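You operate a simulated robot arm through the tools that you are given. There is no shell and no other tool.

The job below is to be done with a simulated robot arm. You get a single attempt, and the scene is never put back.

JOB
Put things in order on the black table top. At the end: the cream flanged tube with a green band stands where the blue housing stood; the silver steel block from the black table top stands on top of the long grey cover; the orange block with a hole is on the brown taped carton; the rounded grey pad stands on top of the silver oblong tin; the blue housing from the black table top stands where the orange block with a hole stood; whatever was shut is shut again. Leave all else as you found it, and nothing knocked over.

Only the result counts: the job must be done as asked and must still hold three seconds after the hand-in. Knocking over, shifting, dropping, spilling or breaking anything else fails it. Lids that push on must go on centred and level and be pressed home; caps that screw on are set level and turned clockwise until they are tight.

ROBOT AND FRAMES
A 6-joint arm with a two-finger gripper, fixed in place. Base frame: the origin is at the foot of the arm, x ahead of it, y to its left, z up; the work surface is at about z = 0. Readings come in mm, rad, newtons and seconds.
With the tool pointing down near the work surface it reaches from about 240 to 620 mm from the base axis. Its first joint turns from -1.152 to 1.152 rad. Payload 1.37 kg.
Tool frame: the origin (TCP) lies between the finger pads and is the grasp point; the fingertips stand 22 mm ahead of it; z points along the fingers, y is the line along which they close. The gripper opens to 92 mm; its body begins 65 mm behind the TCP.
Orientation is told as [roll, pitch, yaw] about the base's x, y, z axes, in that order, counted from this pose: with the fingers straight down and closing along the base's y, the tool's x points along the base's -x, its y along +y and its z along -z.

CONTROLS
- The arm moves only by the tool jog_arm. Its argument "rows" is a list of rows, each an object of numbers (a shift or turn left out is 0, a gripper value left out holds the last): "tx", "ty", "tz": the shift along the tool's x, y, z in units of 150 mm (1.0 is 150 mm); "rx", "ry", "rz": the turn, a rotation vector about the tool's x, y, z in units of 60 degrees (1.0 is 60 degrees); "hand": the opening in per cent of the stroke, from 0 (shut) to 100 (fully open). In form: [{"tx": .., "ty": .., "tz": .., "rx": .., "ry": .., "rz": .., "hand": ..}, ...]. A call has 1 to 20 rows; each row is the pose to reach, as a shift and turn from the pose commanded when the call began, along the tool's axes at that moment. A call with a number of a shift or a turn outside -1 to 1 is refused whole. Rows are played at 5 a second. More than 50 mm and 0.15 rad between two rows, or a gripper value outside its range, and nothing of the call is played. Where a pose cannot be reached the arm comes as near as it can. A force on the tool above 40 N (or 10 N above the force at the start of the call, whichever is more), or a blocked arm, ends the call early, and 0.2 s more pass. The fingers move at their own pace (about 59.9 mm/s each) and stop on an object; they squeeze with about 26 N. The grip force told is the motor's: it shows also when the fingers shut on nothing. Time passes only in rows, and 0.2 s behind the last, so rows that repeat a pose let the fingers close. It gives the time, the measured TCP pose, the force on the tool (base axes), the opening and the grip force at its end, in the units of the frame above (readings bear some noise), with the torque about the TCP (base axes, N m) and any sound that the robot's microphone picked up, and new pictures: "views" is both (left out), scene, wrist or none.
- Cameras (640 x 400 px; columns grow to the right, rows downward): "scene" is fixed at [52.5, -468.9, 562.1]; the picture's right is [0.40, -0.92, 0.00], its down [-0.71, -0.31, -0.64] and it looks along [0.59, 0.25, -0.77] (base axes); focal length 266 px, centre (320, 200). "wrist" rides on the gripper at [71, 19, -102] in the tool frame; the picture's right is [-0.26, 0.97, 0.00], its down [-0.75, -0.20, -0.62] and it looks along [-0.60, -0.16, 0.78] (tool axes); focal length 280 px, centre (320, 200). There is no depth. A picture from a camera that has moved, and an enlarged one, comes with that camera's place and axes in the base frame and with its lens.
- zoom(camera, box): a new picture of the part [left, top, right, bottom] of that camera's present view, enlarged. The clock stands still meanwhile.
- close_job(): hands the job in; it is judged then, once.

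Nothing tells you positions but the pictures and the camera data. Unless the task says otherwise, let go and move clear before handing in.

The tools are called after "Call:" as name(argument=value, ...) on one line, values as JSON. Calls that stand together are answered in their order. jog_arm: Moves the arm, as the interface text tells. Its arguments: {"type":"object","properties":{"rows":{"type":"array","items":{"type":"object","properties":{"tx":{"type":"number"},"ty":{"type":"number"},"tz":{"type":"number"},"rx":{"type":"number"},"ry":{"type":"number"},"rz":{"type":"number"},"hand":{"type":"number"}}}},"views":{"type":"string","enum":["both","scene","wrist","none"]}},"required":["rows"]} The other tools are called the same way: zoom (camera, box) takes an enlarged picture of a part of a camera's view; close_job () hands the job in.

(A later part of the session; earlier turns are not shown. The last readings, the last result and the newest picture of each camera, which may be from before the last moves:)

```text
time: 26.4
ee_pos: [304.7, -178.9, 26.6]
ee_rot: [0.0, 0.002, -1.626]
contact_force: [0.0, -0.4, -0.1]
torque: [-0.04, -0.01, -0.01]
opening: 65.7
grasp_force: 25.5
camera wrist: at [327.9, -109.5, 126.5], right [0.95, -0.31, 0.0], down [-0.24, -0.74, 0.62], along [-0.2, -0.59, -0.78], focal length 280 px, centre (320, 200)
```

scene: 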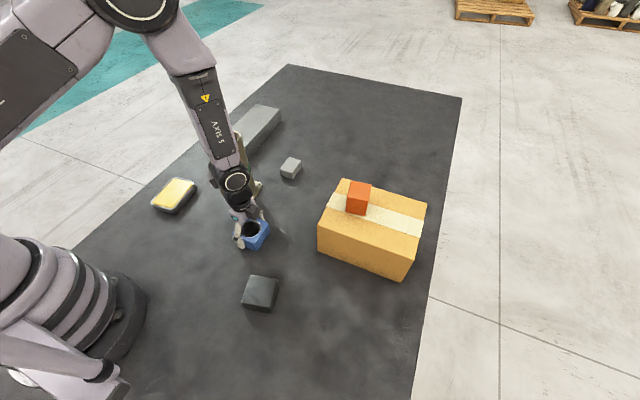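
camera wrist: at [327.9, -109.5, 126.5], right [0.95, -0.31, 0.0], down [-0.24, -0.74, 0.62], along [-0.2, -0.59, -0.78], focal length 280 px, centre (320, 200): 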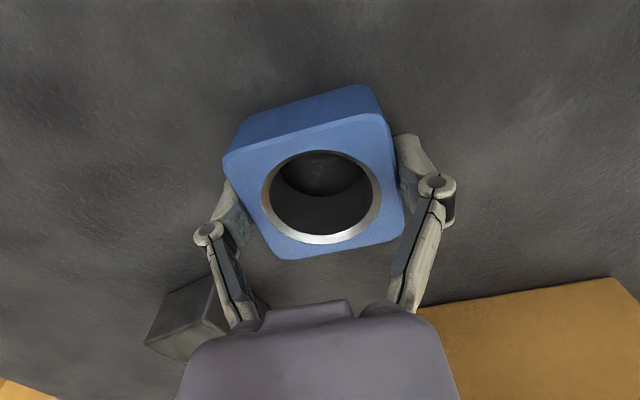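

Gripped, with a 65.7 mm opening. I'll lift the blue housing and carry it toward the orange block's old spot at (485,-280).

Call:
jog_arm(rows=[{"tz": -0.05}, {"tz": -0.15}, {"tz": -0.3}, {"tz": -0.5}, {"tz": -0.7}, {"tz": -0.9}, {"tz": -1.0}, {"tz": -1.0}], views="wrist")

Call:
jog_arm(rows=[{"tx": -0.08, "ty": 0.15}, {"tx": -0.18, "ty": 0.35}, {"tx": -0.28, "ty": 0.55}, {"tx": -0.38, "ty": 0.75}, {"tx": -0.45, "ty": 0.9}, {"tx": -0.45, "ty": 0.9}], views="none")

Call:
jog_arm(rows=[{"tx": -0.08, "ty": 0.15}, {"tx": -0.14, "ty": 0.28}, {"tx": -0.166, "ty": 0.339}, {"tx": -0.166, "ty": 0.339}, {"tx": -0.166, "ty": 0.339}], views="both")

```text
time: 28.2
ee_pos: [304.5, -177.1, 176.5]
ee_rot: [0.001, 0.001, -1.624]
contact_force: [0.0, 0.2, -1.6]
torque: [0.0, 0.01, 0.0]
opening: 65.9
grasp_force: 26.4
camera wrist: at [327.0, -109.1, 276.7], right [0.95, -0.31, 0.0], down [-0.24, -0.74, 0.62], along [-0.2, -0.59, -0.78], focal length 280 px, centre (320, 200)
```

wrist: 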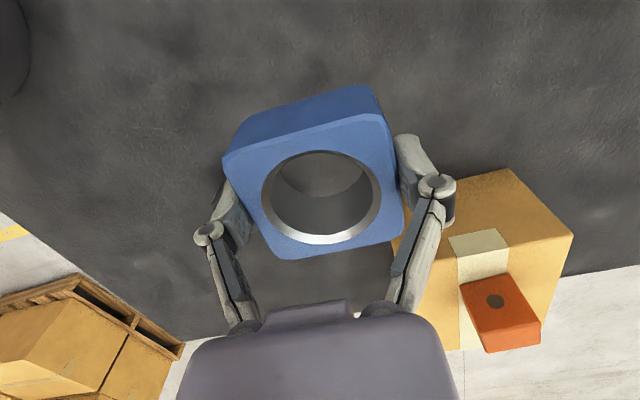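

```text
time: 29.6
ee_pos: [436.7, -254.6, 175.6]
ee_rot: [0.001, -0.001, -1.625]
contact_force: [0.9, -0.1, -2.0]
torque: [0.01, 0.02, 0.02]
opening: 65.9
grasp_force: 26.0
```

```text
time: 30.8
ee_pos: [485.3, -279.7, 177.6]
ee_rot: [0.001, 0.001, -1.624]
contact_force: [0.6, 0.3, -1.7]
torque: [0.01, -0.01, 0.0]
opening: 65.6
grasp_force: 26.1
camera wrist: at [508.2, -211.7, 277.4], right [0.95, -0.31, 0.0], down [-0.24, -0.74, 0.63], along [-0.2, -0.59, -0.78], focal length 280 px, centre (320, 200)
```

scene: 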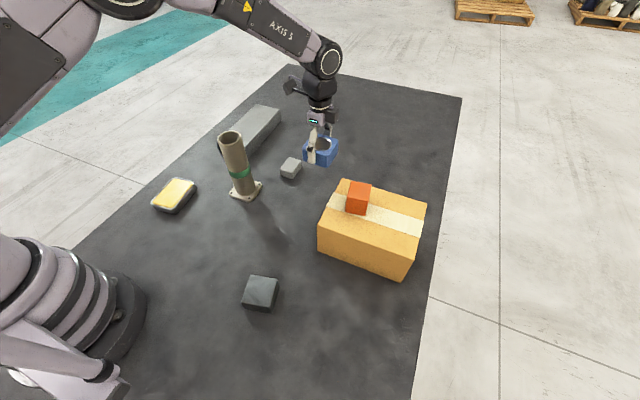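
wrist: 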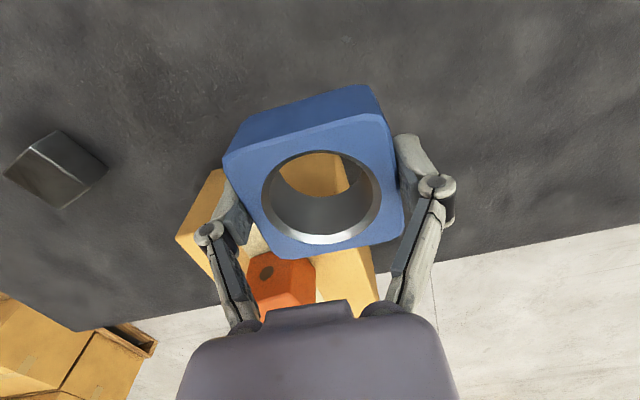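

It is right over the old orange spot at (485,-280). I'll lower it straight down and feel for the table in the last millimetres.

Call:
jog_arm(rows=[{"tz": 0.15}, {"tz": 0.35}, {"tz": 0.55}, {"tz": 0.75}, {"tz": 0.9}, {"tz": 0.96}, {"tz": 0.98}, {"tz": 0.98}], views="scene")

Call:
jog_arm(rows=[{"tz": 0.008}, {"tz": 0.014}, {"tz": 0.014}], views="none")

```text
time: 32.6
ee_pos: [484.0, -280.3, 29.2]
ee_rot: [0.0, 0.001, -1.625]
contact_force: [-1.1, 0.2, -2.0]
torque: [0.01, -0.01, 0.0]
opening: 65.7
grasp_force: 25.3
```

scene: 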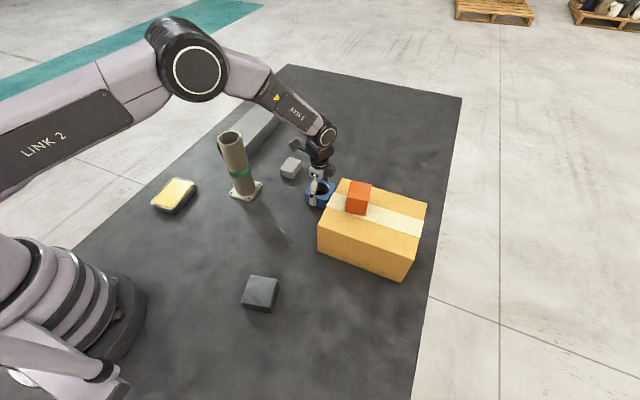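

```text
time: 33.4
ee_pos: [484.0, -279.7, 26.5]
ee_rot: [-0.001, 0.0, -1.625]
contact_force: [-0.9, -0.3, -2.7]
torque: [0.0, -0.04, 0.01]
opening: 65.8
grasp_force: 25.5
```

Call:
jog_arm(rows=[{"tz": 0.005}, {"tz": 0.008}, {"tz": 0.008}], views="none")

```text
time: 34.2
ee_pos: [485.4, -281.1, 27.1]
ee_rot: [-0.001, -0.001, -1.625]
contact_force: [-1.3, 2.2, 5.0]
torque: [-0.03, 0.08, -0.04]
opening: 65.8
grasp_force: 26.0
```

It has touched the table with light contact. I'll open the fingers and rise straight up.

Call:
jog_arm(rows=[{"tz": -0.003}, {"tz": -0.003, "hand": 80}, {"tz": -0.003, "hand": 92}, {"tz": -0.003, "hand": 92}, {"tz": -0.003, "hand": 92}], views="wrist")

Call:
jog_arm(rows=[{"tz": -0.1}, {"tz": -0.3}, {"tz": -0.5}, {"tz": -0.7}, {"tz": -0.9}, {"tz": -1.0}], views="none")

Call:
jog_arm(rows=[{"tz": -0.2}, {"tz": -0.4}, {"tz": -0.6}, {"tz": -0.733}, {"tz": -0.733}], views="both")

```text
time: 35.4
ee_pos: [485.4, -280.0, 25.8]
ee_rot: [0.001, 0.0, -1.625]
contact_force: [0.9, 0.3, 0.0]
torque: [0.0, 0.03, 0.02]
opening: 84.7
grasp_force: 0.0
camera wrist: at [508.1, -211.4, 126.5], right [0.95, -0.31, 0.0], down [-0.24, -0.74, 0.63], along [-0.2, -0.59, -0.78], focal length 280 px, centre (320, 200)
```

wrist: 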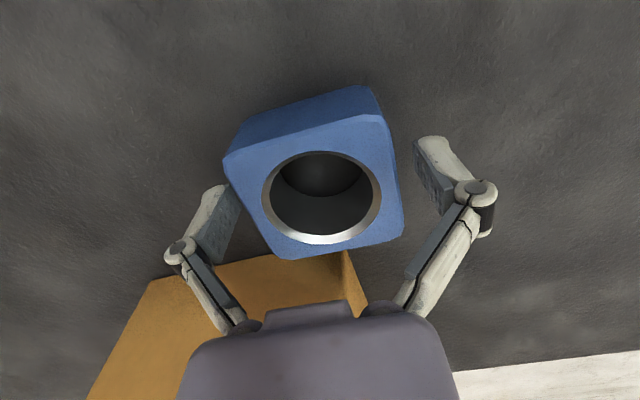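

```text
time: 36.8
ee_pos: [484.2, -277.7, 178.1]
ee_rot: [0.0, -0.002, -1.625]
contact_force: [-0.3, 0.4, 0.1]
torque: [0.03, -0.01, 0.04]
opening: 84.7
grasp_force: 0.1
```

```text
time: 38.0
ee_pos: [484.3, -277.1, 287.1]
ee_rot: [0.0, 0.0, -1.626]
contact_force: [-0.7, 0.0, 0.1]
torque: [0.0, -0.02, -0.01]
opening: 84.8
grasp_force: 0.1
camera wrist: at [508.0, -209.4, 387.2], right [0.95, -0.31, 0.0], down [-0.24, -0.74, 0.63], along [-0.2, -0.59, -0.78], focal length 280 px, centre (320, 200)
```

scene: 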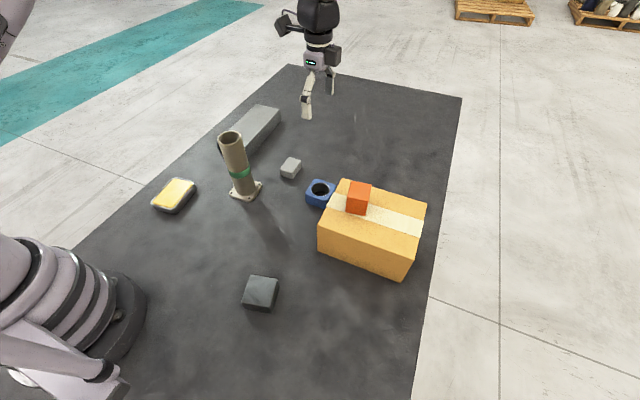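
wrist: 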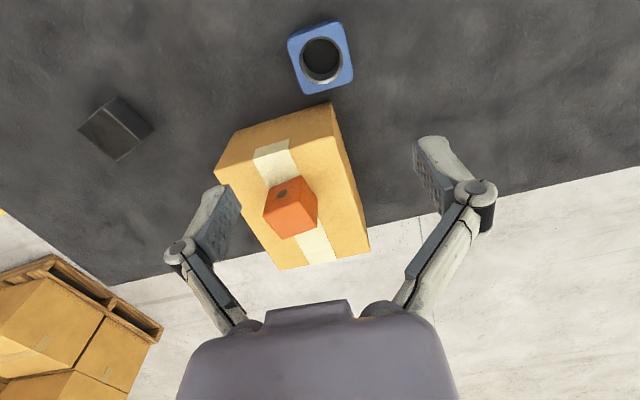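

The blue housing stands on the orange block's spot. I'll now go above the tube at about (422,-79), turning back to zero yaw at a safe height.

Call:
jog_arm(rows=[{"tx": 0.082, "ty": -0.021, "rz": -0.1, "hand": 100}, {"tx": 0.164, "ty": -0.042, "rz": -0.2, "hand": 100}, {"tx": 0.247, "ty": -0.063, "rz": -0.3, "hand": 100}, {"tx": 0.329, "ty": -0.085, "rz": -0.4, "hand": 100}, {"tx": 0.411, "ty": -0.106, "rz": -0.5, "hand": 100}, {"tx": 0.494, "ty": -0.127, "rz": -0.6, "hand": 100}, {"tx": 0.576, "ty": -0.148, "rz": -0.7, "hand": 100}, {"tx": 0.658, "ty": -0.169, "rz": -0.8, "hand": 100}, {"tx": 0.658, "ty": -0.169, "rz": -0.8, "hand": 100}], views="none")

Call:
jog_arm(rows=[{"tx": 0.084, "ty": 0.034, "rz": -0.094}, {"tx": 0.168, "ty": 0.068, "rz": -0.188}, {"tx": 0.251, "ty": 0.102, "rz": -0.282}, {"tx": 0.335, "ty": 0.137, "rz": -0.376}, {"tx": 0.419, "ty": 0.171, "rz": -0.47}, {"tx": 0.503, "ty": 0.205, "rz": -0.564}, {"tx": 0.586, "ty": 0.239, "rz": -0.658}, {"tx": 0.67, "ty": 0.273, "rz": -0.7516}, {"tx": 0.67, "ty": 0.273, "rz": -0.7516}], views="both")

Call:
zoom(camera="wrist", box=[230, 0, 410, 140])

```text
time: 40.0
ee_pos: [464.2, -179.9, 287.5]
ee_rot: [-0.001, 0.0, -0.785]
contact_force: [-0.5, -0.6, 0.0]
torque: [0.0, 0.01, 0.01]
opening: 92.1
grasp_force: 0.0
```

```text
time: 42.0
ee_pos: [423.3, -81.6, 285.9]
ee_rot: [0.0, 0.001, 0.002]
contact_force: [-0.3, 0.5, 0.1]
torque: [0.02, 0.01, 0.02]
opening: 91.7
grasp_force: 0.1
camera wrist: at [352.3, -62.8, 386.4], right [0.26, 0.97, 0.0], down [0.75, -0.2, 0.62], along [0.6, -0.16, -0.78], focal length 280 px, centre (320, 200)
```

scene: 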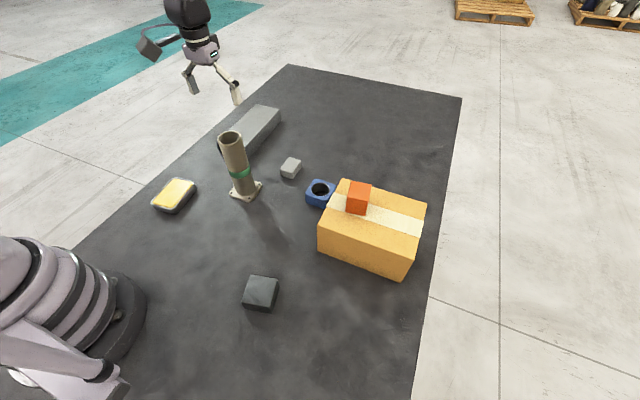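
wrist: 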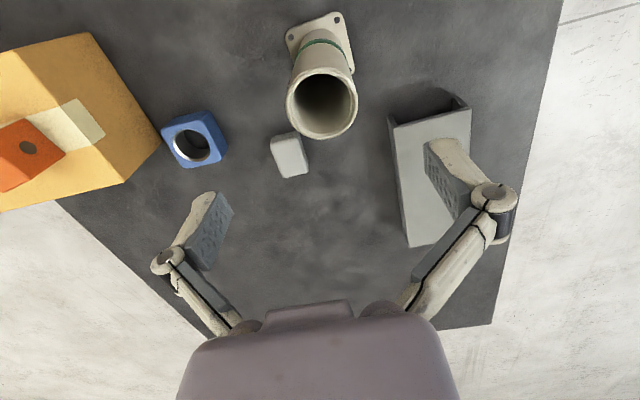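

```text
2.86 times, centred on (320, 70) of wrist
camera zoom: at [352.3, -62.8, 386.4], right [0.26, 0.97, 0.0], down [0.75, -0.2, 0.62], along [0.6, -0.16, -0.78], focal length 801 px, centre (320, 571)
```

zoom: 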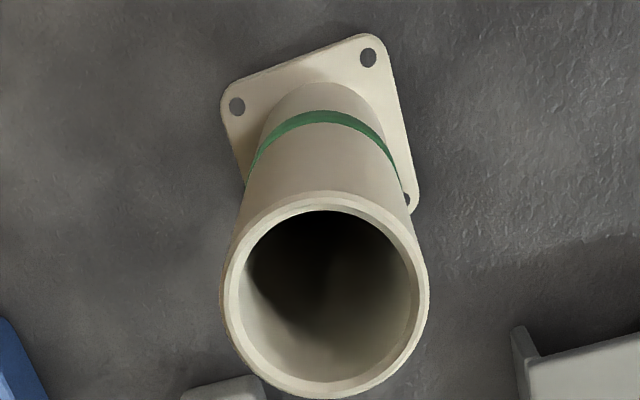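

The tube rim is well centred under the gripper, within about 1 mm. I'll descend around it in two stages.

Call:
jog_arm(rows=[{"tz": 0.2, "tx": 0.007, "ty": 0.007}, {"tz": 0.4, "tx": 0.007, "ty": 0.007}, {"tz": 0.48, "tx": 0.007, "ty": 0.007}, {"tz": 0.48, "tx": 0.007, "ty": 0.007}], views="both")

Call:
zoom(camera="scene", box=[180, 60, 300, 210])

```text
time: 43.0
ee_pos: [423.4, -79.4, 212.5]
ee_rot: [-0.001, -0.001, 0.0]
contact_force: [-0.1, 0.5, 0.5]
torque: [-0.03, -0.01, 0.01]
opening: 92.2
grasp_force: 0.0
camera wrist: at [351.8, -61.6, 314.2], right [0.26, 0.97, 0.0], down [0.75, -0.2, 0.62], along [0.6, -0.16, -0.78], focal length 280 px, centre (320, 200)
```

scene: 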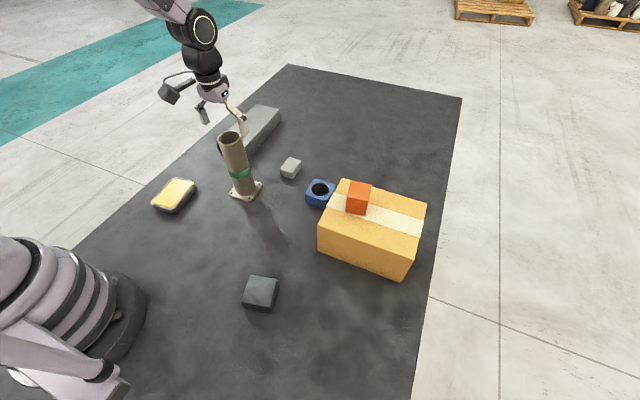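
wrist: 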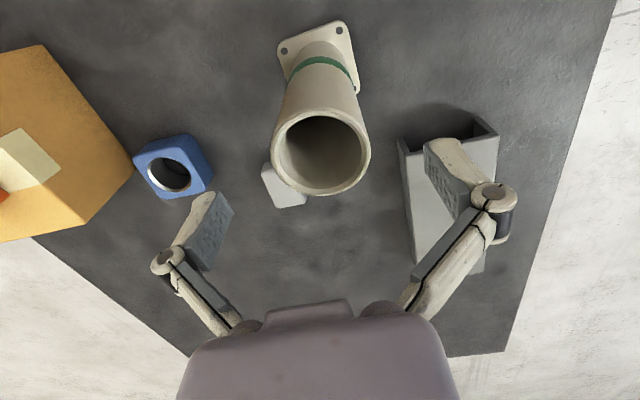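

```text
2.67 times, centred on (240, 135) of scene
camera zoom: at [52.6, -468.9, 562.1], right [0.4, -0.92, 0.0], down [-0.71, -0.31, -0.64], along [0.59, 0.25, -0.77], focal length 708 px, centre (533, 373)
```

zoom: 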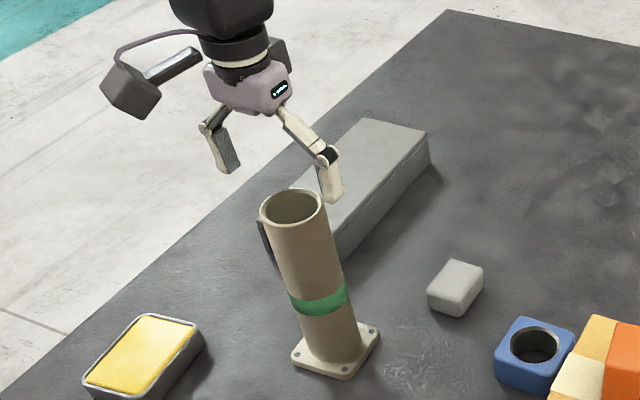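

Aligned. I'll go down to about z=136, fingers on either side of the tube, with the gripper body clear of the rim.

Call:
jog_arm(rows=[{"tz": 0.12}, {"tz": 0.24}, {"tz": 0.36}, {"tz": 0.46}, {"tz": 0.52}, {"tz": 0.52}], views="both")

Call:
zoom(camera="scene", box=[180, 80, 300, 210])

```text
time: 44.4
ee_pos: [422.2, -79.3, 136.8]
ee_rot: [0.002, 0.001, -0.001]
contact_force: [0.5, -0.1, 0.3]
torque: [-0.01, 0.0, 0.01]
opening: 91.8
grasp_force: 0.1
camera wrist: at [350.7, -61.6, 236.8], right [0.26, 0.97, 0.0], down [0.75, -0.2, 0.63], along [0.6, -0.16, -0.78], focal length 280 px, centre (320, 200)
```

scene: 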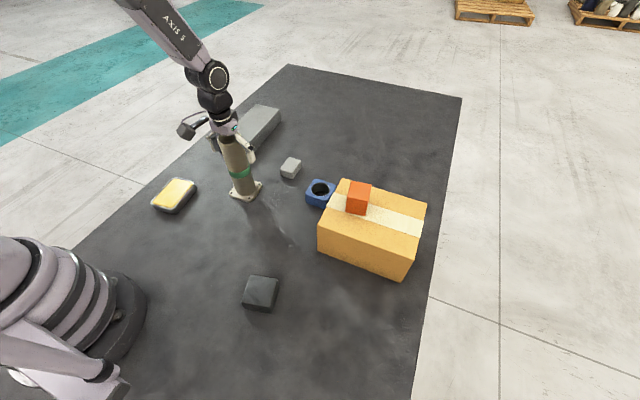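
wrist: 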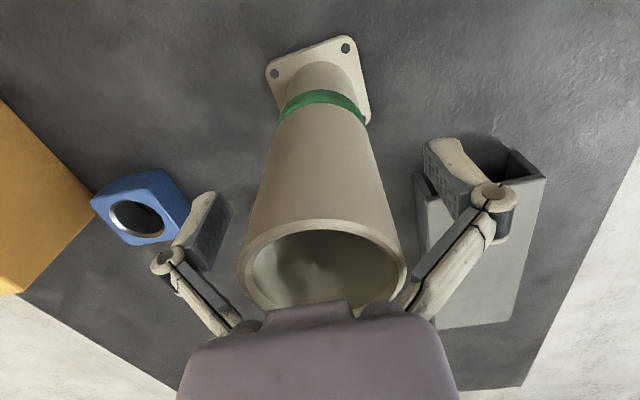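

```text
3.08 times, centred on (240, 145) of scene
camera zoom: at [52.6, -468.9, 562.1], right [0.4, -0.92, 0.0], down [-0.71, -0.31, -0.64], along [0.59, 0.25, -0.77], focal length 817 px, centre (566, 369)
```

zoom: 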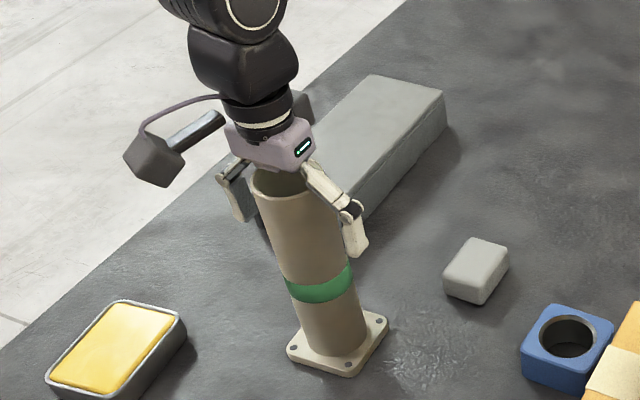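

Call:
jog_arm(rows=[{"hand": 70}, {"hand": 0}, {"hand": 0}, {"hand": 0}, {"hand": 0}, {"hand": 0}], views="wrist")

```text
time: 45.8
ee_pos: [421.6, -78.6, 136.4]
ee_rot: [0.0, 0.0, 0.0]
contact_force: [-7.3, -1.7, 36.2]
torque: [0.03, 0.02, -0.11]
opening: 71.1
grasp_force: 26.2
camera wrist: at [351.0, -61.7, 237.8], right [0.26, 0.97, 0.0], down [0.75, -0.2, 0.63], along [0.61, -0.16, -0.78], focal length 280 px, centre (320, 200)
```

wrist: 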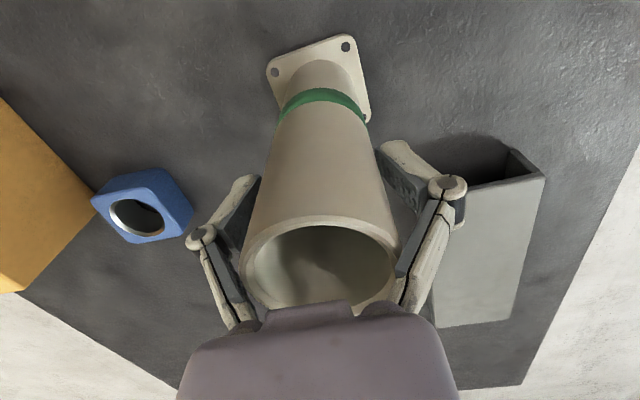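

The finger links are wedging on the rim: the opening stopped at 71 mm and there is an upward force. I'll open at once and raise to grip closer to the rim.

Call:
jog_arm(rows=[{"hand": 100}, {"hand": 100}, {"hand": 100}, {"hand": 100}], views="both")

Call:
zoom(camera="scene", box=[180, 80, 300, 210])

```text
time: 46.8
ee_pos: [420.8, -79.1, 137.2]
ee_rot: [0.001, 0.001, 0.0]
contact_force: [0.2, -1.1, 0.2]
torque: [0.0, -0.02, 0.0]
opening: 92.1
grasp_force: 0.1
camera wrist: at [350.7, -61.6, 236.8], right [0.26, 0.97, 0.0], down [0.75, -0.2, 0.62], along [0.6, -0.16, -0.78], focal length 280 px, centre (320, 200)
```

scene: 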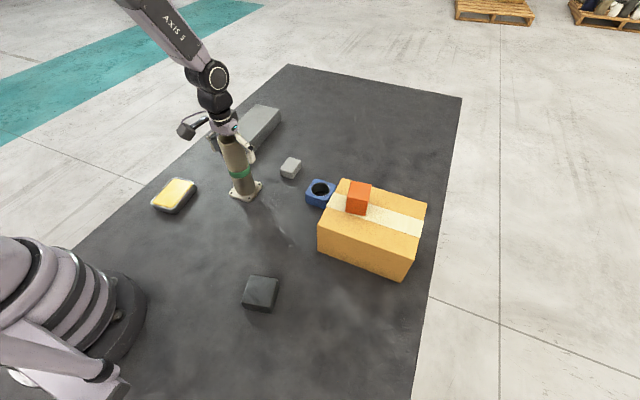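
wrist: 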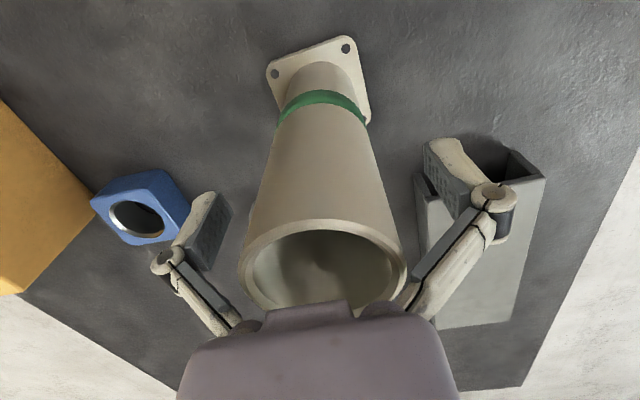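

```text
3.08 times, centred on (240, 145) of scene
camera zoom: at [52.5, -468.9, 562.1], right [0.4, -0.92, 0.0], down [-0.71, -0.31, -0.64], along [0.59, 0.25, -0.77], focal length 817 px, centre (566, 369)
```

zoom: 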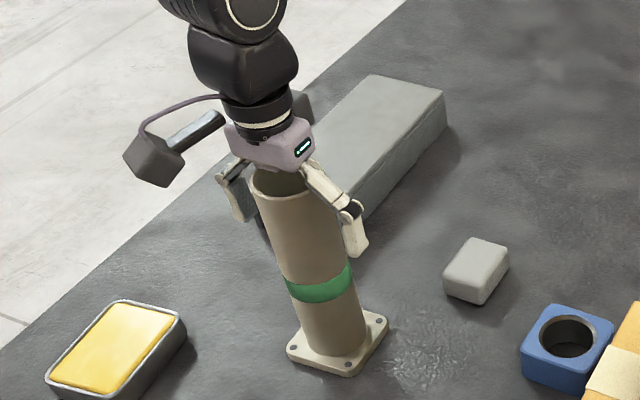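

The tube is undisturbed. I'll raise to about z=166 so that only the pads meet the tube wall, and close.

Call:
jog_arm(rows=[{"tz": -0.1}, {"tz": -0.2}, {"tz": -0.2}, {"tz": -0.2, "hand": 70}, {"tz": -0.2, "hand": 0}, {"tz": -0.2, "hand": 0}, {"tz": -0.2, "hand": 0}, {"tz": -0.2, "hand": 0}, {"tz": -0.2, "hand": 0}], views="both")

Call:
zoom(camera="scene", box=[180, 80, 300, 210])

```text
time: 48.8
ee_pos: [421.6, -77.0, 165.8]
ee_rot: [0.0, -0.001, -0.001]
contact_force: [-0.6, -3.2, 9.1]
torque: [-0.16, 0.06, 0.01]
opening: 53.4
grasp_force: 25.8
camera wrist: at [351.6, -60.6, 266.8], right [0.26, 0.97, 0.0], down [0.75, -0.2, 0.63], along [0.6, -0.16, -0.78], focal length 280 px, centre (320, 200)
```

scene: 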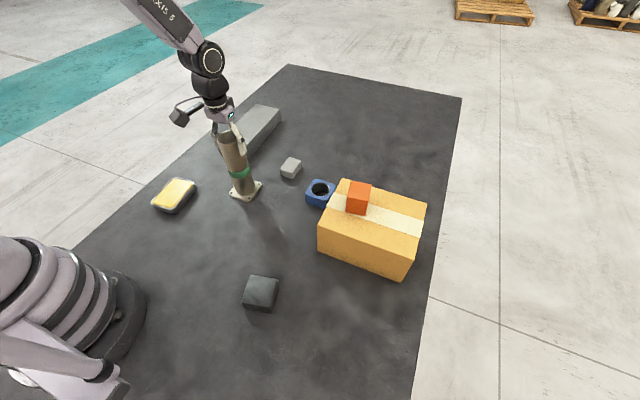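
wrist: 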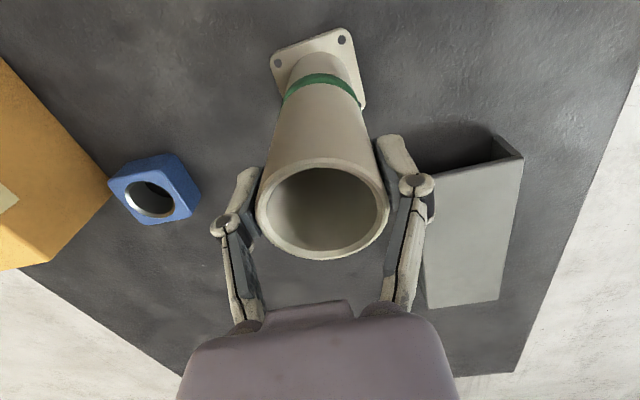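

```text
3.08 times, centred on (240, 145) of scene
camera zoom: at [52.5, -468.9, 562.1], right [0.4, -0.92, 0.0], down [-0.71, -0.31, -0.64], along [0.59, 0.25, -0.77], focal length 817 px, centre (566, 369)
```

zoom: 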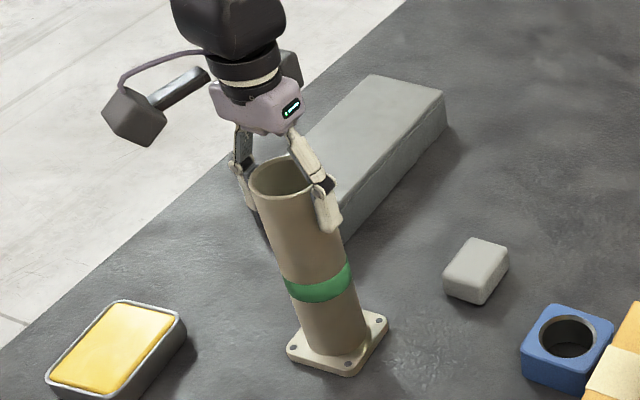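

Properly gripped at 53.4 mm. I'll lift slowly by about 36 mm and check that the tube hangs upright.

Call:
jog_arm(rows=[{"tz": -0.02}, {"tz": -0.05}, {"tz": -0.1}, {"tz": -0.16}, {"tz": -0.21}, {"tz": -0.24}, {"tz": -0.24}, {"tz": -0.24}], views="both")

Call:
zoom(camera="scene", box=[180, 70, 300, 210])

```text
time: 50.6
ee_pos: [421.1, -78.5, 202.4]
ee_rot: [-0.002, 0.001, -0.001]
contact_force: [0.2, 0.2, -4.2]
torque: [-0.01, 0.01, -0.03]
opening: 53.8
grasp_force: 25.9
camera wrist: at [350.3, -60.9, 302.8], right [0.26, 0.97, 0.0], down [0.75, -0.2, 0.62], along [0.6, -0.16, -0.78], focal length 280 px, centre (320, 200)
```

scene: 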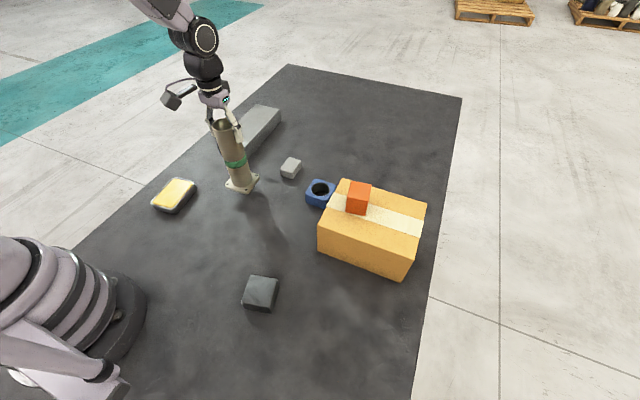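
wrist: 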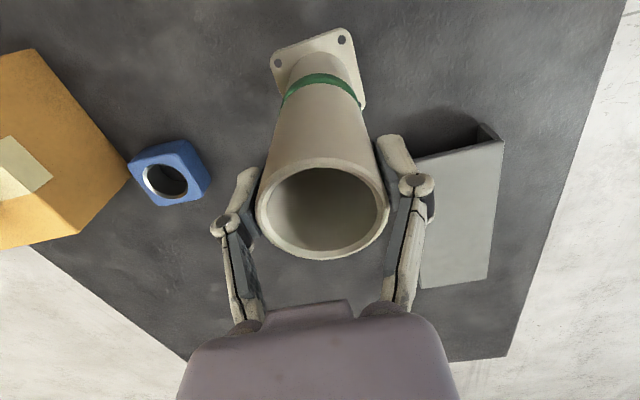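

```text
2.86 times, centred on (240, 140) of scene
camera zoom: at [52.6, -468.9, 562.1], right [0.4, -0.92, 0.0], down [-0.71, -0.31, -0.64], along [0.59, 0.25, -0.77], focal length 759 px, centre (549, 371)
```

zoom: 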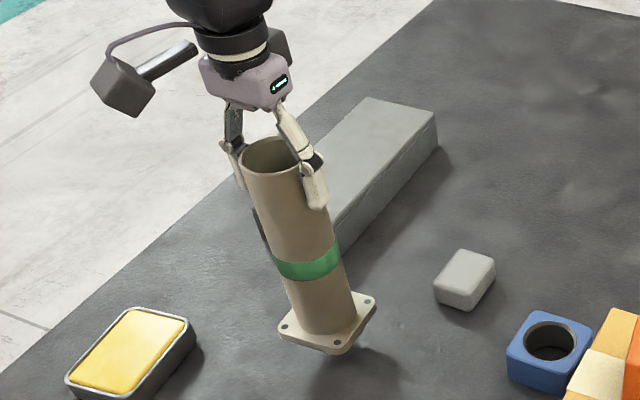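

The tube hangs upright, weighing about 4 N. I'll carry it slowly to the blue housing's old spot at about (304,-178).

Call:
jog_arm(rows=[{"tx": 0.05, "ty": -0.042}, {"tx": 0.13, "ty": -0.109}, {"tx": 0.23, "ty": -0.193}, {"tx": 0.34, "ty": -0.286}, {"tx": 0.45, "ty": -0.378}, {"tx": 0.56, "ty": -0.471}, {"tx": 0.66, "ty": -0.555}, {"tx": 0.74, "ty": -0.622}, {"tx": 0.784, "ty": -0.659}, {"tx": 0.784, "ty": -0.659}, {"tx": 0.784, "ty": -0.659}], views="both")

Call:
zoom(camera="scene", box=[190, 110, 310, 260])

```text
time: 53.0
ee_pos: [304.0, -178.5, 201.5]
ee_rot: [0.0, 0.001, -0.001]
contact_force: [-0.4, 0.4, -4.1]
torque: [0.03, -0.01, -0.02]
opening: 53.6
grasp_force: 26.7
camera wrist: at [232.9, -160.1, 302.2], right [0.26, 0.97, 0.0], down [0.75, -0.2, 0.63], along [0.6, -0.16, -0.78], focal length 280 px, centre (320, 200)
```

scene: 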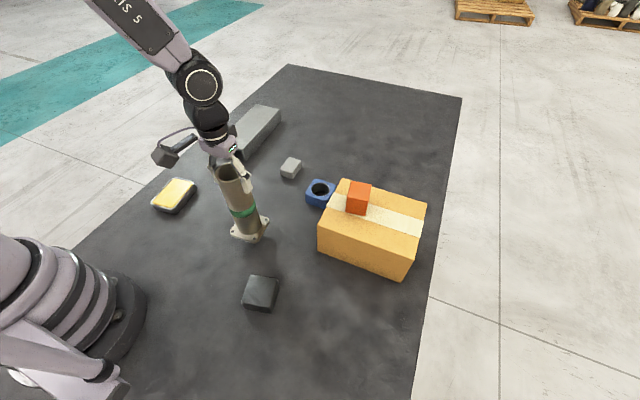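
wrist: 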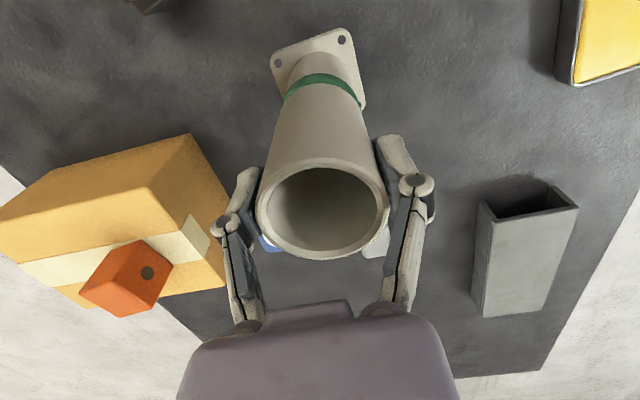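

```text
2.67 times, centred on (250, 185) of scene
camera zoom: at [52.6, -468.9, 562.1], right [0.4, -0.92, 0.0], down [-0.71, -0.31, -0.64], along [0.59, 0.25, -0.77], focal length 708 px, centre (507, 240)
```

zoom: 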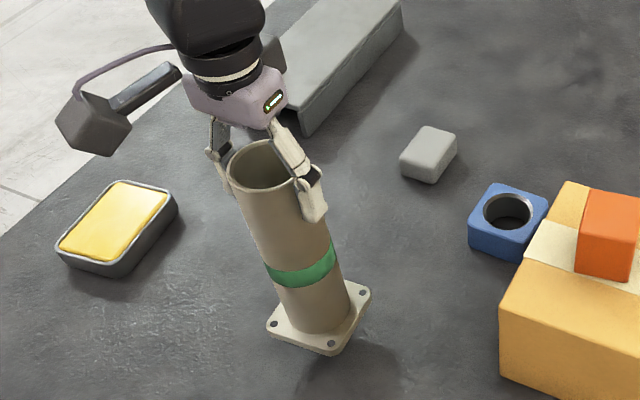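

I'll lower the tube gently to the table, feeling for contact at the end.

Call:
jog_arm(rows=[{"tz": 0.04}, {"tz": 0.09}, {"tz": 0.14}, {"tz": 0.18}, {"tz": 0.21}, {"tz": 0.225}, {"tz": 0.225}], views="none")

Call:
jog_arm(rows=[{"tz": 0.005}, {"tz": 0.01}, {"tz": 0.01}], views="none")

```text
time: 54.6
ee_pos: [304.5, -177.6, 168.5]
ee_rot: [-0.001, -0.001, -0.001]
contact_force: [0.2, -0.4, -4.3]
torque: [-0.01, -0.01, 0.01]
opening: 53.4
grasp_force: 26.0
```

```text
time: 55.4
ee_pos: [304.1, -177.0, 166.7]
ee_rot: [-0.002, -0.001, -0.001]
contact_force: [-1.4, -1.8, 5.1]
torque: [0.16, 0.03, 0.03]
opening: 53.6
grasp_force: 25.3
```

It has touched down with a light 5 N. I'll open the fingers fully and rise straight up.

Call:
jog_arm(rows=[{"hand": 60}, {"hand": 70}, {"hand": 85}, {"hand": 100}, {"hand": 100}, {"hand": 100}], views="wrist")

Call:
jog_arm(rows=[{"tz": -0.1}, {"tz": -0.25}, {"tz": -0.45}, {"tz": -0.65}, {"tz": -0.8}, {"tz": -0.8}], views="both")

Call:
zoom(camera="scene", box=[190, 110, 310, 260])

```text
time: 56.8
ee_pos: [304.9, -177.6, 165.7]
ee_rot: [0.0, -0.001, 0.0]
contact_force: [0.0, -0.2, 0.1]
torque: [0.01, -0.02, -0.01]
opening: 92.1
grasp_force: 0.1
camera wrist: at [232.9, -159.2, 266.7], right [0.26, 0.97, 0.0], down [0.75, -0.2, 0.62], along [0.6, -0.16, -0.78], focal length 280 px, centre (320, 200)
```

wrist: 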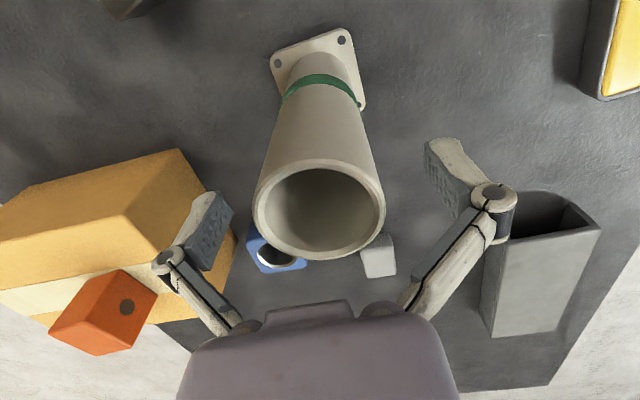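

```text
time: 58.2
ee_pos: [302.9, -177.3, 287.5]
ee_rot: [0.0, 0.001, 0.001]
contact_force: [0.0, -0.2, 1.0]
torque: [0.0, 0.01, -0.01]
opening: 91.9
grasp_force: 0.0
camera wrist: at [232.5, -159.9, 387.5], right [0.26, 0.97, 0.0], down [0.75, -0.2, 0.62], along [0.6, -0.16, -0.78], focal length 280 px, centre (320, 200)
```

scene: 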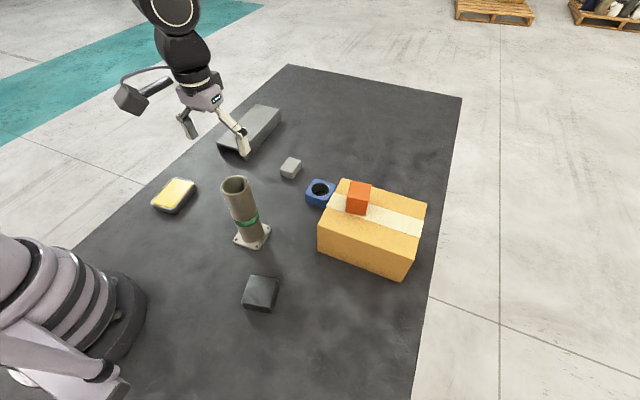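
wrist: 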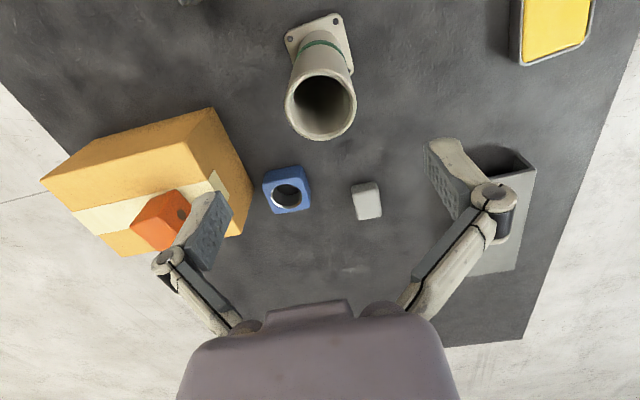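

```text
2.67 times, centred on (250, 185) of scene
camera zoom: at [52.5, -468.9, 562.1], right [0.4, -0.92, 0.0], down [-0.71, -0.31, -0.64], along [0.59, 0.25, -0.77], focal length 708 px, centre (507, 240)
```

zoom: 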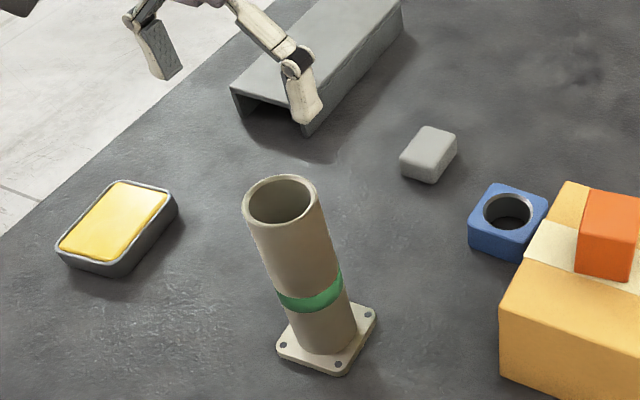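

The tube stands on the blue housing's spot. Next is the grey pad at about (541,-160), so I'll fly over it.

Call:
jog_arm(rows=[{"tx": -0.2, "ty": 0.03}, {"tx": -0.4, "ty": 0.06}, {"tx": -0.6, "ty": 0.08}, {"tx": -0.8, "ty": 0.1}], views="none")

Call:
jog_arm(rows=[{"tx": -0.2, "tz": 0.15}, {"tx": -0.4, "tz": 0.3}, {"tx": -0.6, "tz": 0.45}, {"tx": -0.78, "tz": 0.6, "ty": 0.01}, {"tx": -0.78, "tz": 0.6, "ty": 0.01}], views="wrist")

Call:
zoom(camera="wrist", box=[260, 40, 380, 140])

```text
time: 59.2
ee_pos: [423.3, -163.7, 286.4]
ee_rot: [-0.001, 0.001, 0.0]
contact_force: [-0.2, -0.6, 0.0]
torque: [0.02, -0.03, 0.02]
opening: 92.1
grasp_force: 0.2
```

```text
time: 60.4
ee_pos: [542.9, -160.1, 195.7]
ee_rot: [0.001, -0.001, 0.001]
contact_force: [0.6, 0.1, 0.2]
torque: [-0.05, -0.02, 0.02]
opening: 92.2
grasp_force: 0.0
camera wrist: at [471.5, -143.2, 296.0], right [0.26, 0.97, 0.0], down [0.75, -0.2, 0.62], along [0.6, -0.16, -0.78], focal length 280 px, centre (320, 200)
```

wrist: 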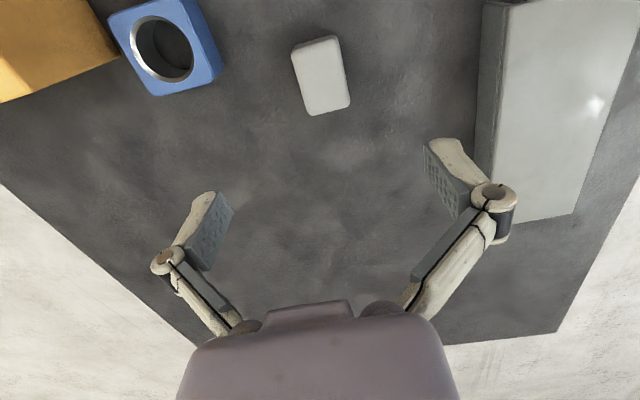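

```text
4.00 times, centred on (320, 90) of wrist
camera zoom: at [471.5, -143.2, 296.0], right [0.26, 0.97, 0.0], down [0.75, -0.2, 0.62], along [0.6, -0.16, -0.78], focal length 1122 px, centre (320, 640)
```

zoom: 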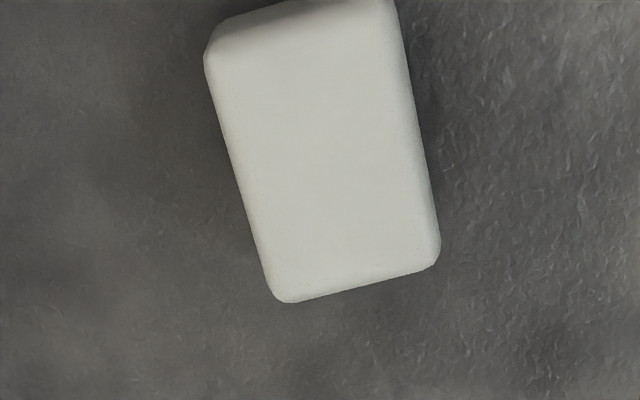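

The pad is centred under the tool. I'll descend and grip it across its 42 mm width.

Call:
jog_arm(rows=[{"tz": 0.2}, {"tz": 0.45}, {"tz": 0.7}, {"tz": 0.9}, {"tz": 1.0}], views="none")

Call:
jog_arm(rows=[{"tz": 0.08}, {"tz": 0.15}, {"tz": 0.15}, {"tz": 0.15, "hand": 60}, {"tz": 0.15, "hand": 0}, {"tz": 0.15, "hand": 0}, {"tz": 0.15, "hand": 0}, {"tz": 0.15, "hand": 0}, {"tz": 0.15, "hand": 0}], views="both")

```text
time: 61.6
ee_pos: [543.4, -160.4, 46.7]
ee_rot: [-0.001, 0.001, 0.001]
contact_force: [0.6, -0.2, -0.4]
torque: [0.03, 0.01, -0.01]
opening: 91.8
grasp_force: 0.0
```

```text
time: 63.6
ee_pos: [542.2, -160.8, 26.1]
ee_rot: [0.001, -0.002, -0.001]
contact_force: [0.1, 0.9, 2.9]
torque: [-0.09, 0.0, -0.05]
opening: 43.0
grasp_force: 26.2
camera wrist: at [470.8, -142.2, 125.5], right [0.26, 0.97, 0.0], down [0.75, -0.2, 0.63], along [0.6, -0.16, -0.78], focal length 280 px, centre (320, 200)
```

scene: 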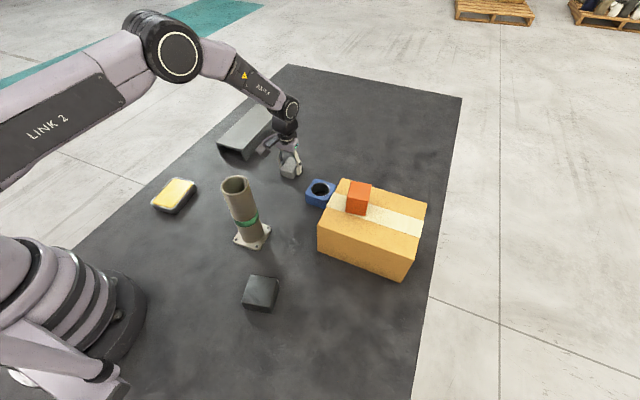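
wrist: 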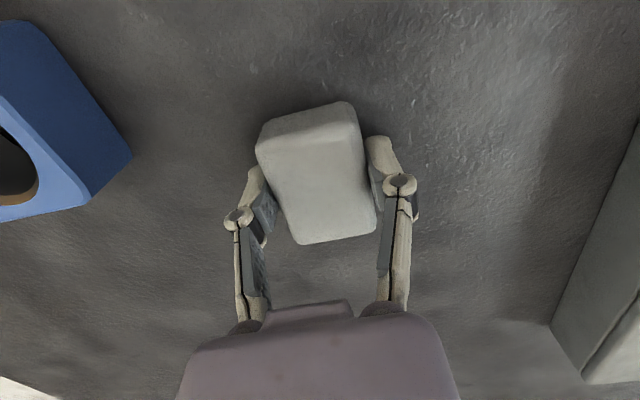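

Gripped at 43 mm. I'll lift and carry the pad toward the tin.

Call:
jog_arm(rows=[{"tz": -0.05}, {"tz": -0.15}, {"tz": -0.3}, {"tz": -0.5}, {"tz": -0.7}, {"tz": -0.9}, {"tz": -1.0}, {"tz": -1.0}], views="wrist")

Call:
jog_arm(rows=[{"tx": 0.1, "ty": 0.109}, {"tx": 0.23, "ty": 0.25}, {"tx": 0.36, "ty": 0.392}, {"tx": 0.49, "ty": 0.533}, {"tx": 0.62, "ty": 0.675}, {"tx": 0.735, "ty": 0.8}], views="none")

Call:
jog_arm(rows=[{"tx": 0.13, "ty": 0.142, "rz": -0.03}, {"tx": 0.26, "ty": 0.283, "rz": -0.06}, {"tx": 0.39, "ty": 0.425, "rz": -0.09}, {"tx": 0.52, "ty": 0.567, "rz": -0.09}, {"tx": 0.64, "ty": 0.7, "rz": -0.09}, {"tx": 0.71, "ty": 0.77, "rz": -0.09}, {"tx": 0.735, "ty": 0.803, "rz": -0.09}, {"tx": 0.735, "ty": 0.803, "rz": -0.09}], views="both")

Call:
zoom(camera="scene", box=[120, 110, 240, 230])

```text
time: 65.4
ee_pos: [541.3, -160.1, 173.6]
ee_rot: [-0.001, 0.0, 0.0]
contact_force: [-0.3, -0.4, -0.1]
torque: [-0.03, 0.01, 0.02]
opening: 42.9
grasp_force: 25.9
camera wrist: at [470.5, -142.8, 274.7], right [0.26, 0.97, 0.0], down [0.75, -0.2, 0.62], along [0.6, -0.16, -0.78], focal length 280 px, centre (320, 200)
```

wrist: 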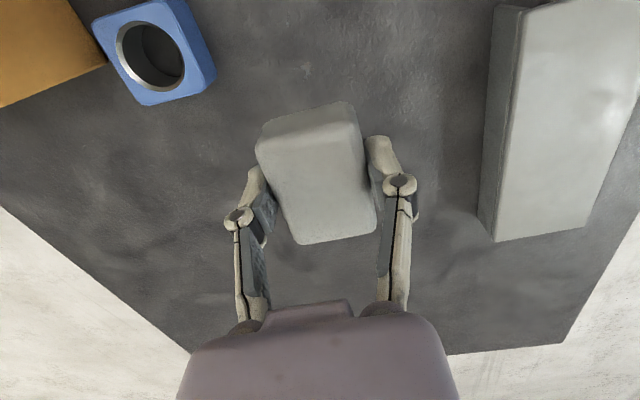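

```text
time: 66.8
ee_pos: [430.9, -40.8, 171.2]
ee_rot: [-0.001, -0.001, -0.001]
contact_force: [-0.1, -1.0, -0.4]
torque: [0.0, 0.02, 0.0]
opening: 42.9
grasp_force: 25.5
```

```text
time: 68.6
ee_pos: [320.6, 78.2, 174.4]
ee_rot: [0.001, -0.001, 0.094]
contact_force: [0.3, 0.6, -0.3]
torque: [0.03, 0.0, 0.01]
opening: 43.1
grasp_force: 25.9
camera wrist: at [248.5, 90.1, 274.9], right [0.17, 0.99, 0.0], down [0.77, -0.13, 0.62], along [0.62, -0.11, -0.78], focal length 280 px, centre (320, 200)
```

scene: 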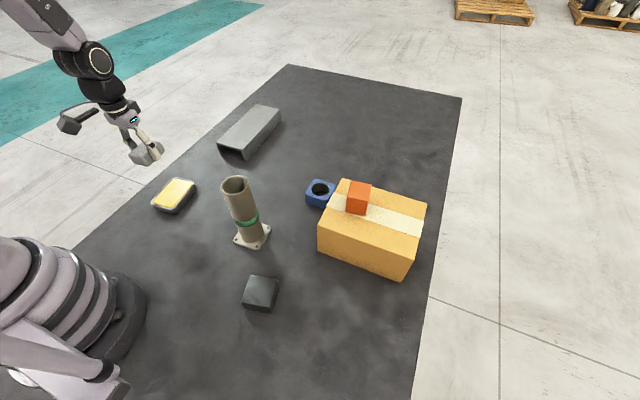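
wrist: 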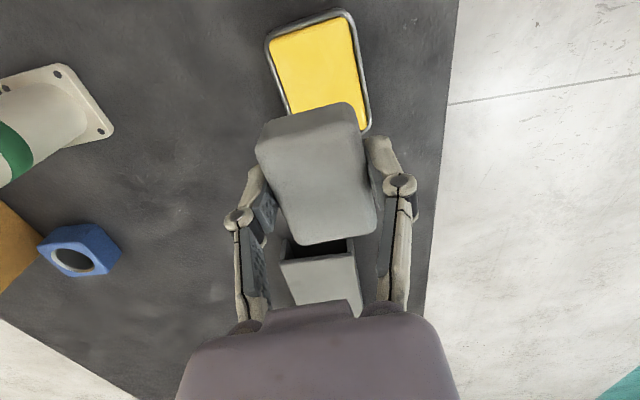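

```text
3.33 times, centred on (180, 170) of scene
camera zoom: at [52.6, -468.9, 562.1], right [0.4, -0.92, 0.0], down [-0.71, -0.31, -0.64], along [0.59, 0.25, -0.77], focal length 885 px, centre (787, 300)
```

zoom: 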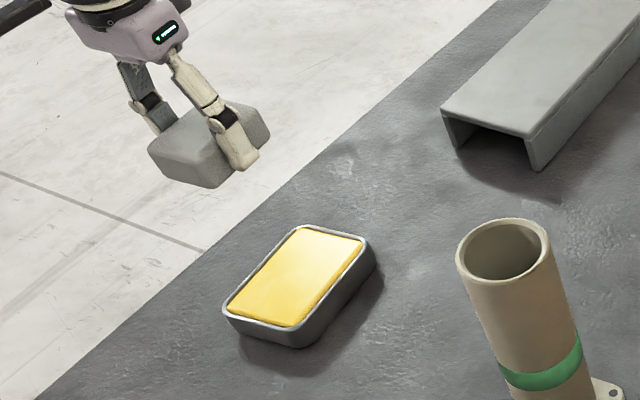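

The pad lines up well over the tin. I'll descend to just above the tin's top and then feel for contact.

Call:
jog_arm(rows=[{"tz": 0.15}, {"tz": 0.32}, {"tz": 0.5}, {"tz": 0.65}, {"tz": 0.74}, {"tz": 0.76}, {"tz": 0.76}], views="both")

Call:
zoom(camera="scene", box=[130, 150, 230, 230])

```text
time: 70.2
ee_pos: [319.7, 80.1, 60.6]
ee_rot: [0.0, 0.0, 0.093]
contact_force: [0.5, -0.5, -0.9]
torque: [0.0, -0.01, -0.03]
opening: 42.9
grasp_force: 26.8
camera wrist: at [248.0, 90.1, 160.6], right [0.17, 0.99, 0.0], down [0.77, -0.13, 0.63], along [0.62, -0.11, -0.78], focal length 280 px, centre (320, 200)
```

scene: 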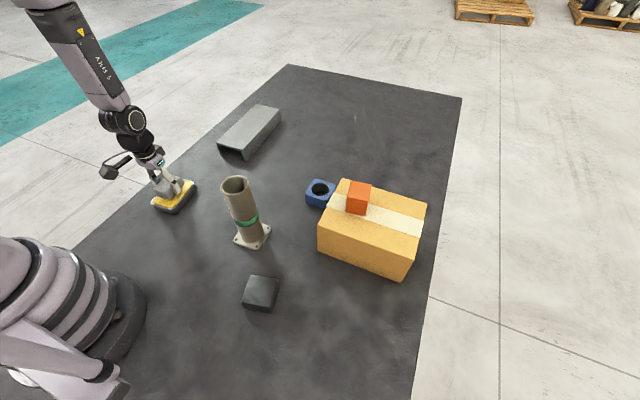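
wrist: 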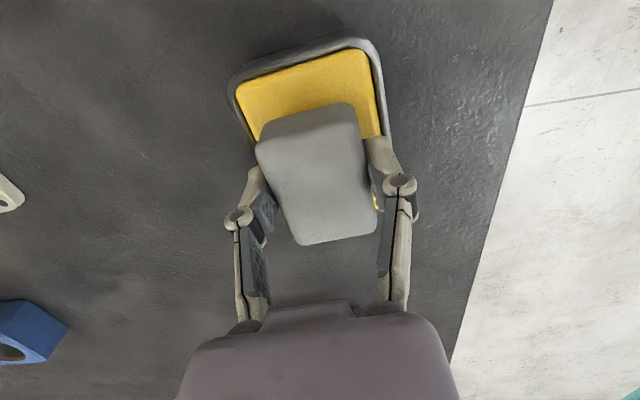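

```text
5.00 times, centred on (180, 190) of scene
camera zoom: at [52.6, -468.9, 562.1], right [0.4, -0.92, 0.0], down [-0.71, -0.31, -0.64], along [0.59, 0.25, -0.77], focal length 1328 px, centre (1020, 250)
```

zoom: 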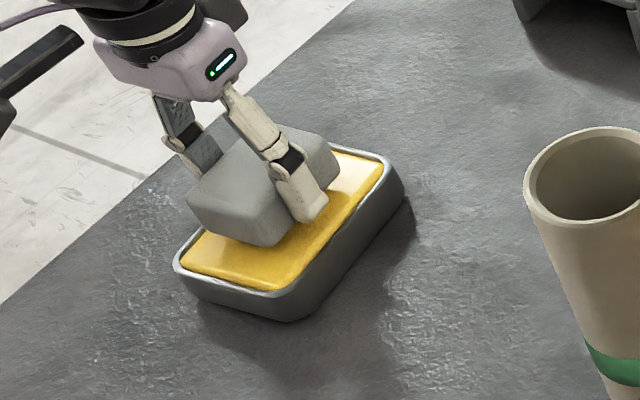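

Call:
jog_arm(rows=[{"tz": 0.015}, {"tz": 0.027}, {"tz": 0.027}], views="none")

Call:
jog_arm(rows=[{"tz": 0.005}, {"tz": 0.01}, {"tz": 0.01}], views="none")

```text
time: 71.0
ee_pos: [319.9, 79.3, 56.2]
ee_rot: [0.0, 0.0, 0.094]
contact_force: [0.3, 0.1, 0.6]
torque: [-0.01, -0.01, 0.0]
opening: 42.9
grasp_force: 25.5
```

```text
time: 71.8
ee_pos: [320.5, 79.1, 55.5]
ee_rot: [0.0, 0.0, 0.095]
contact_force: [0.0, -0.3, -1.0]
torque: [-0.02, 0.03, 0.02]
opening: 42.8
grasp_force: 26.4
```

Call:
jog_arm(rows=[{"tz": 0.005}, {"tz": 0.01}, {"tz": 0.01}], views="none")

Call:
zoom(camera="scene", box=[145, 160, 215, 220])

```text
time: 72.6
ee_pos: [320.5, 79.0, 52.9]
ee_rot: [0.002, -0.001, 0.094]
contact_force: [-0.3, -0.1, 0.2]
torque: [-0.03, 0.02, -0.01]
opening: 42.9
grasp_force: 26.1
```

```text
6.67 times, centred on (180, 190) of scene
camera zoom: at [52.6, -468.9, 562.1], right [0.4, -0.92, 0.0], down [-0.71, -0.31, -0.64], along [0.59, 0.25, -0.77], focal length 1770 px, centre (1253, 267)
```

zoom: 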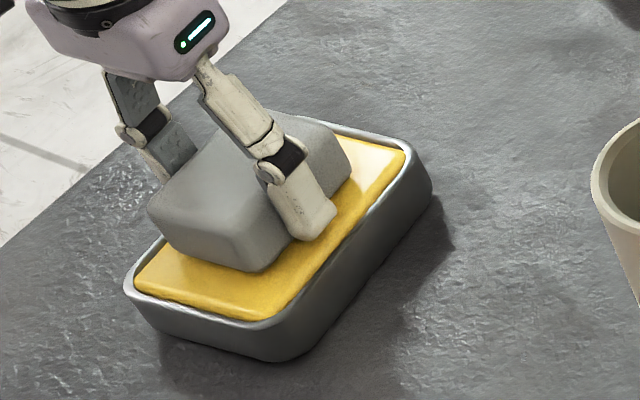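

Call:
jog_arm(rows=[{"tz": 0.004}, {"tz": 0.008}, {"tz": 0.008}], views="none")

Call:
jog_arm(rows=[{"tz": 0.004}, {"tz": 0.008}, {"tz": 0.008}], views="none")

```text
time: 73.4
ee_pos: [320.9, 79.7, 51.7]
ee_rot: [0.001, 0.0, 0.096]
contact_force: [-1.5, 1.9, 12.9]
torque: [0.01, 0.02, 0.01]
opening: 42.9
grasp_force: 25.5
```

```text
time: 74.2
ee_pos: [321.7, 79.6, 50.9]
ee_rot: [0.001, -0.001, 0.093]
contact_force: [-3.8, -0.7, 29.6]
torque: [-0.05, 0.09, -0.01]
opening: 42.9
grasp_force: 26.5
```

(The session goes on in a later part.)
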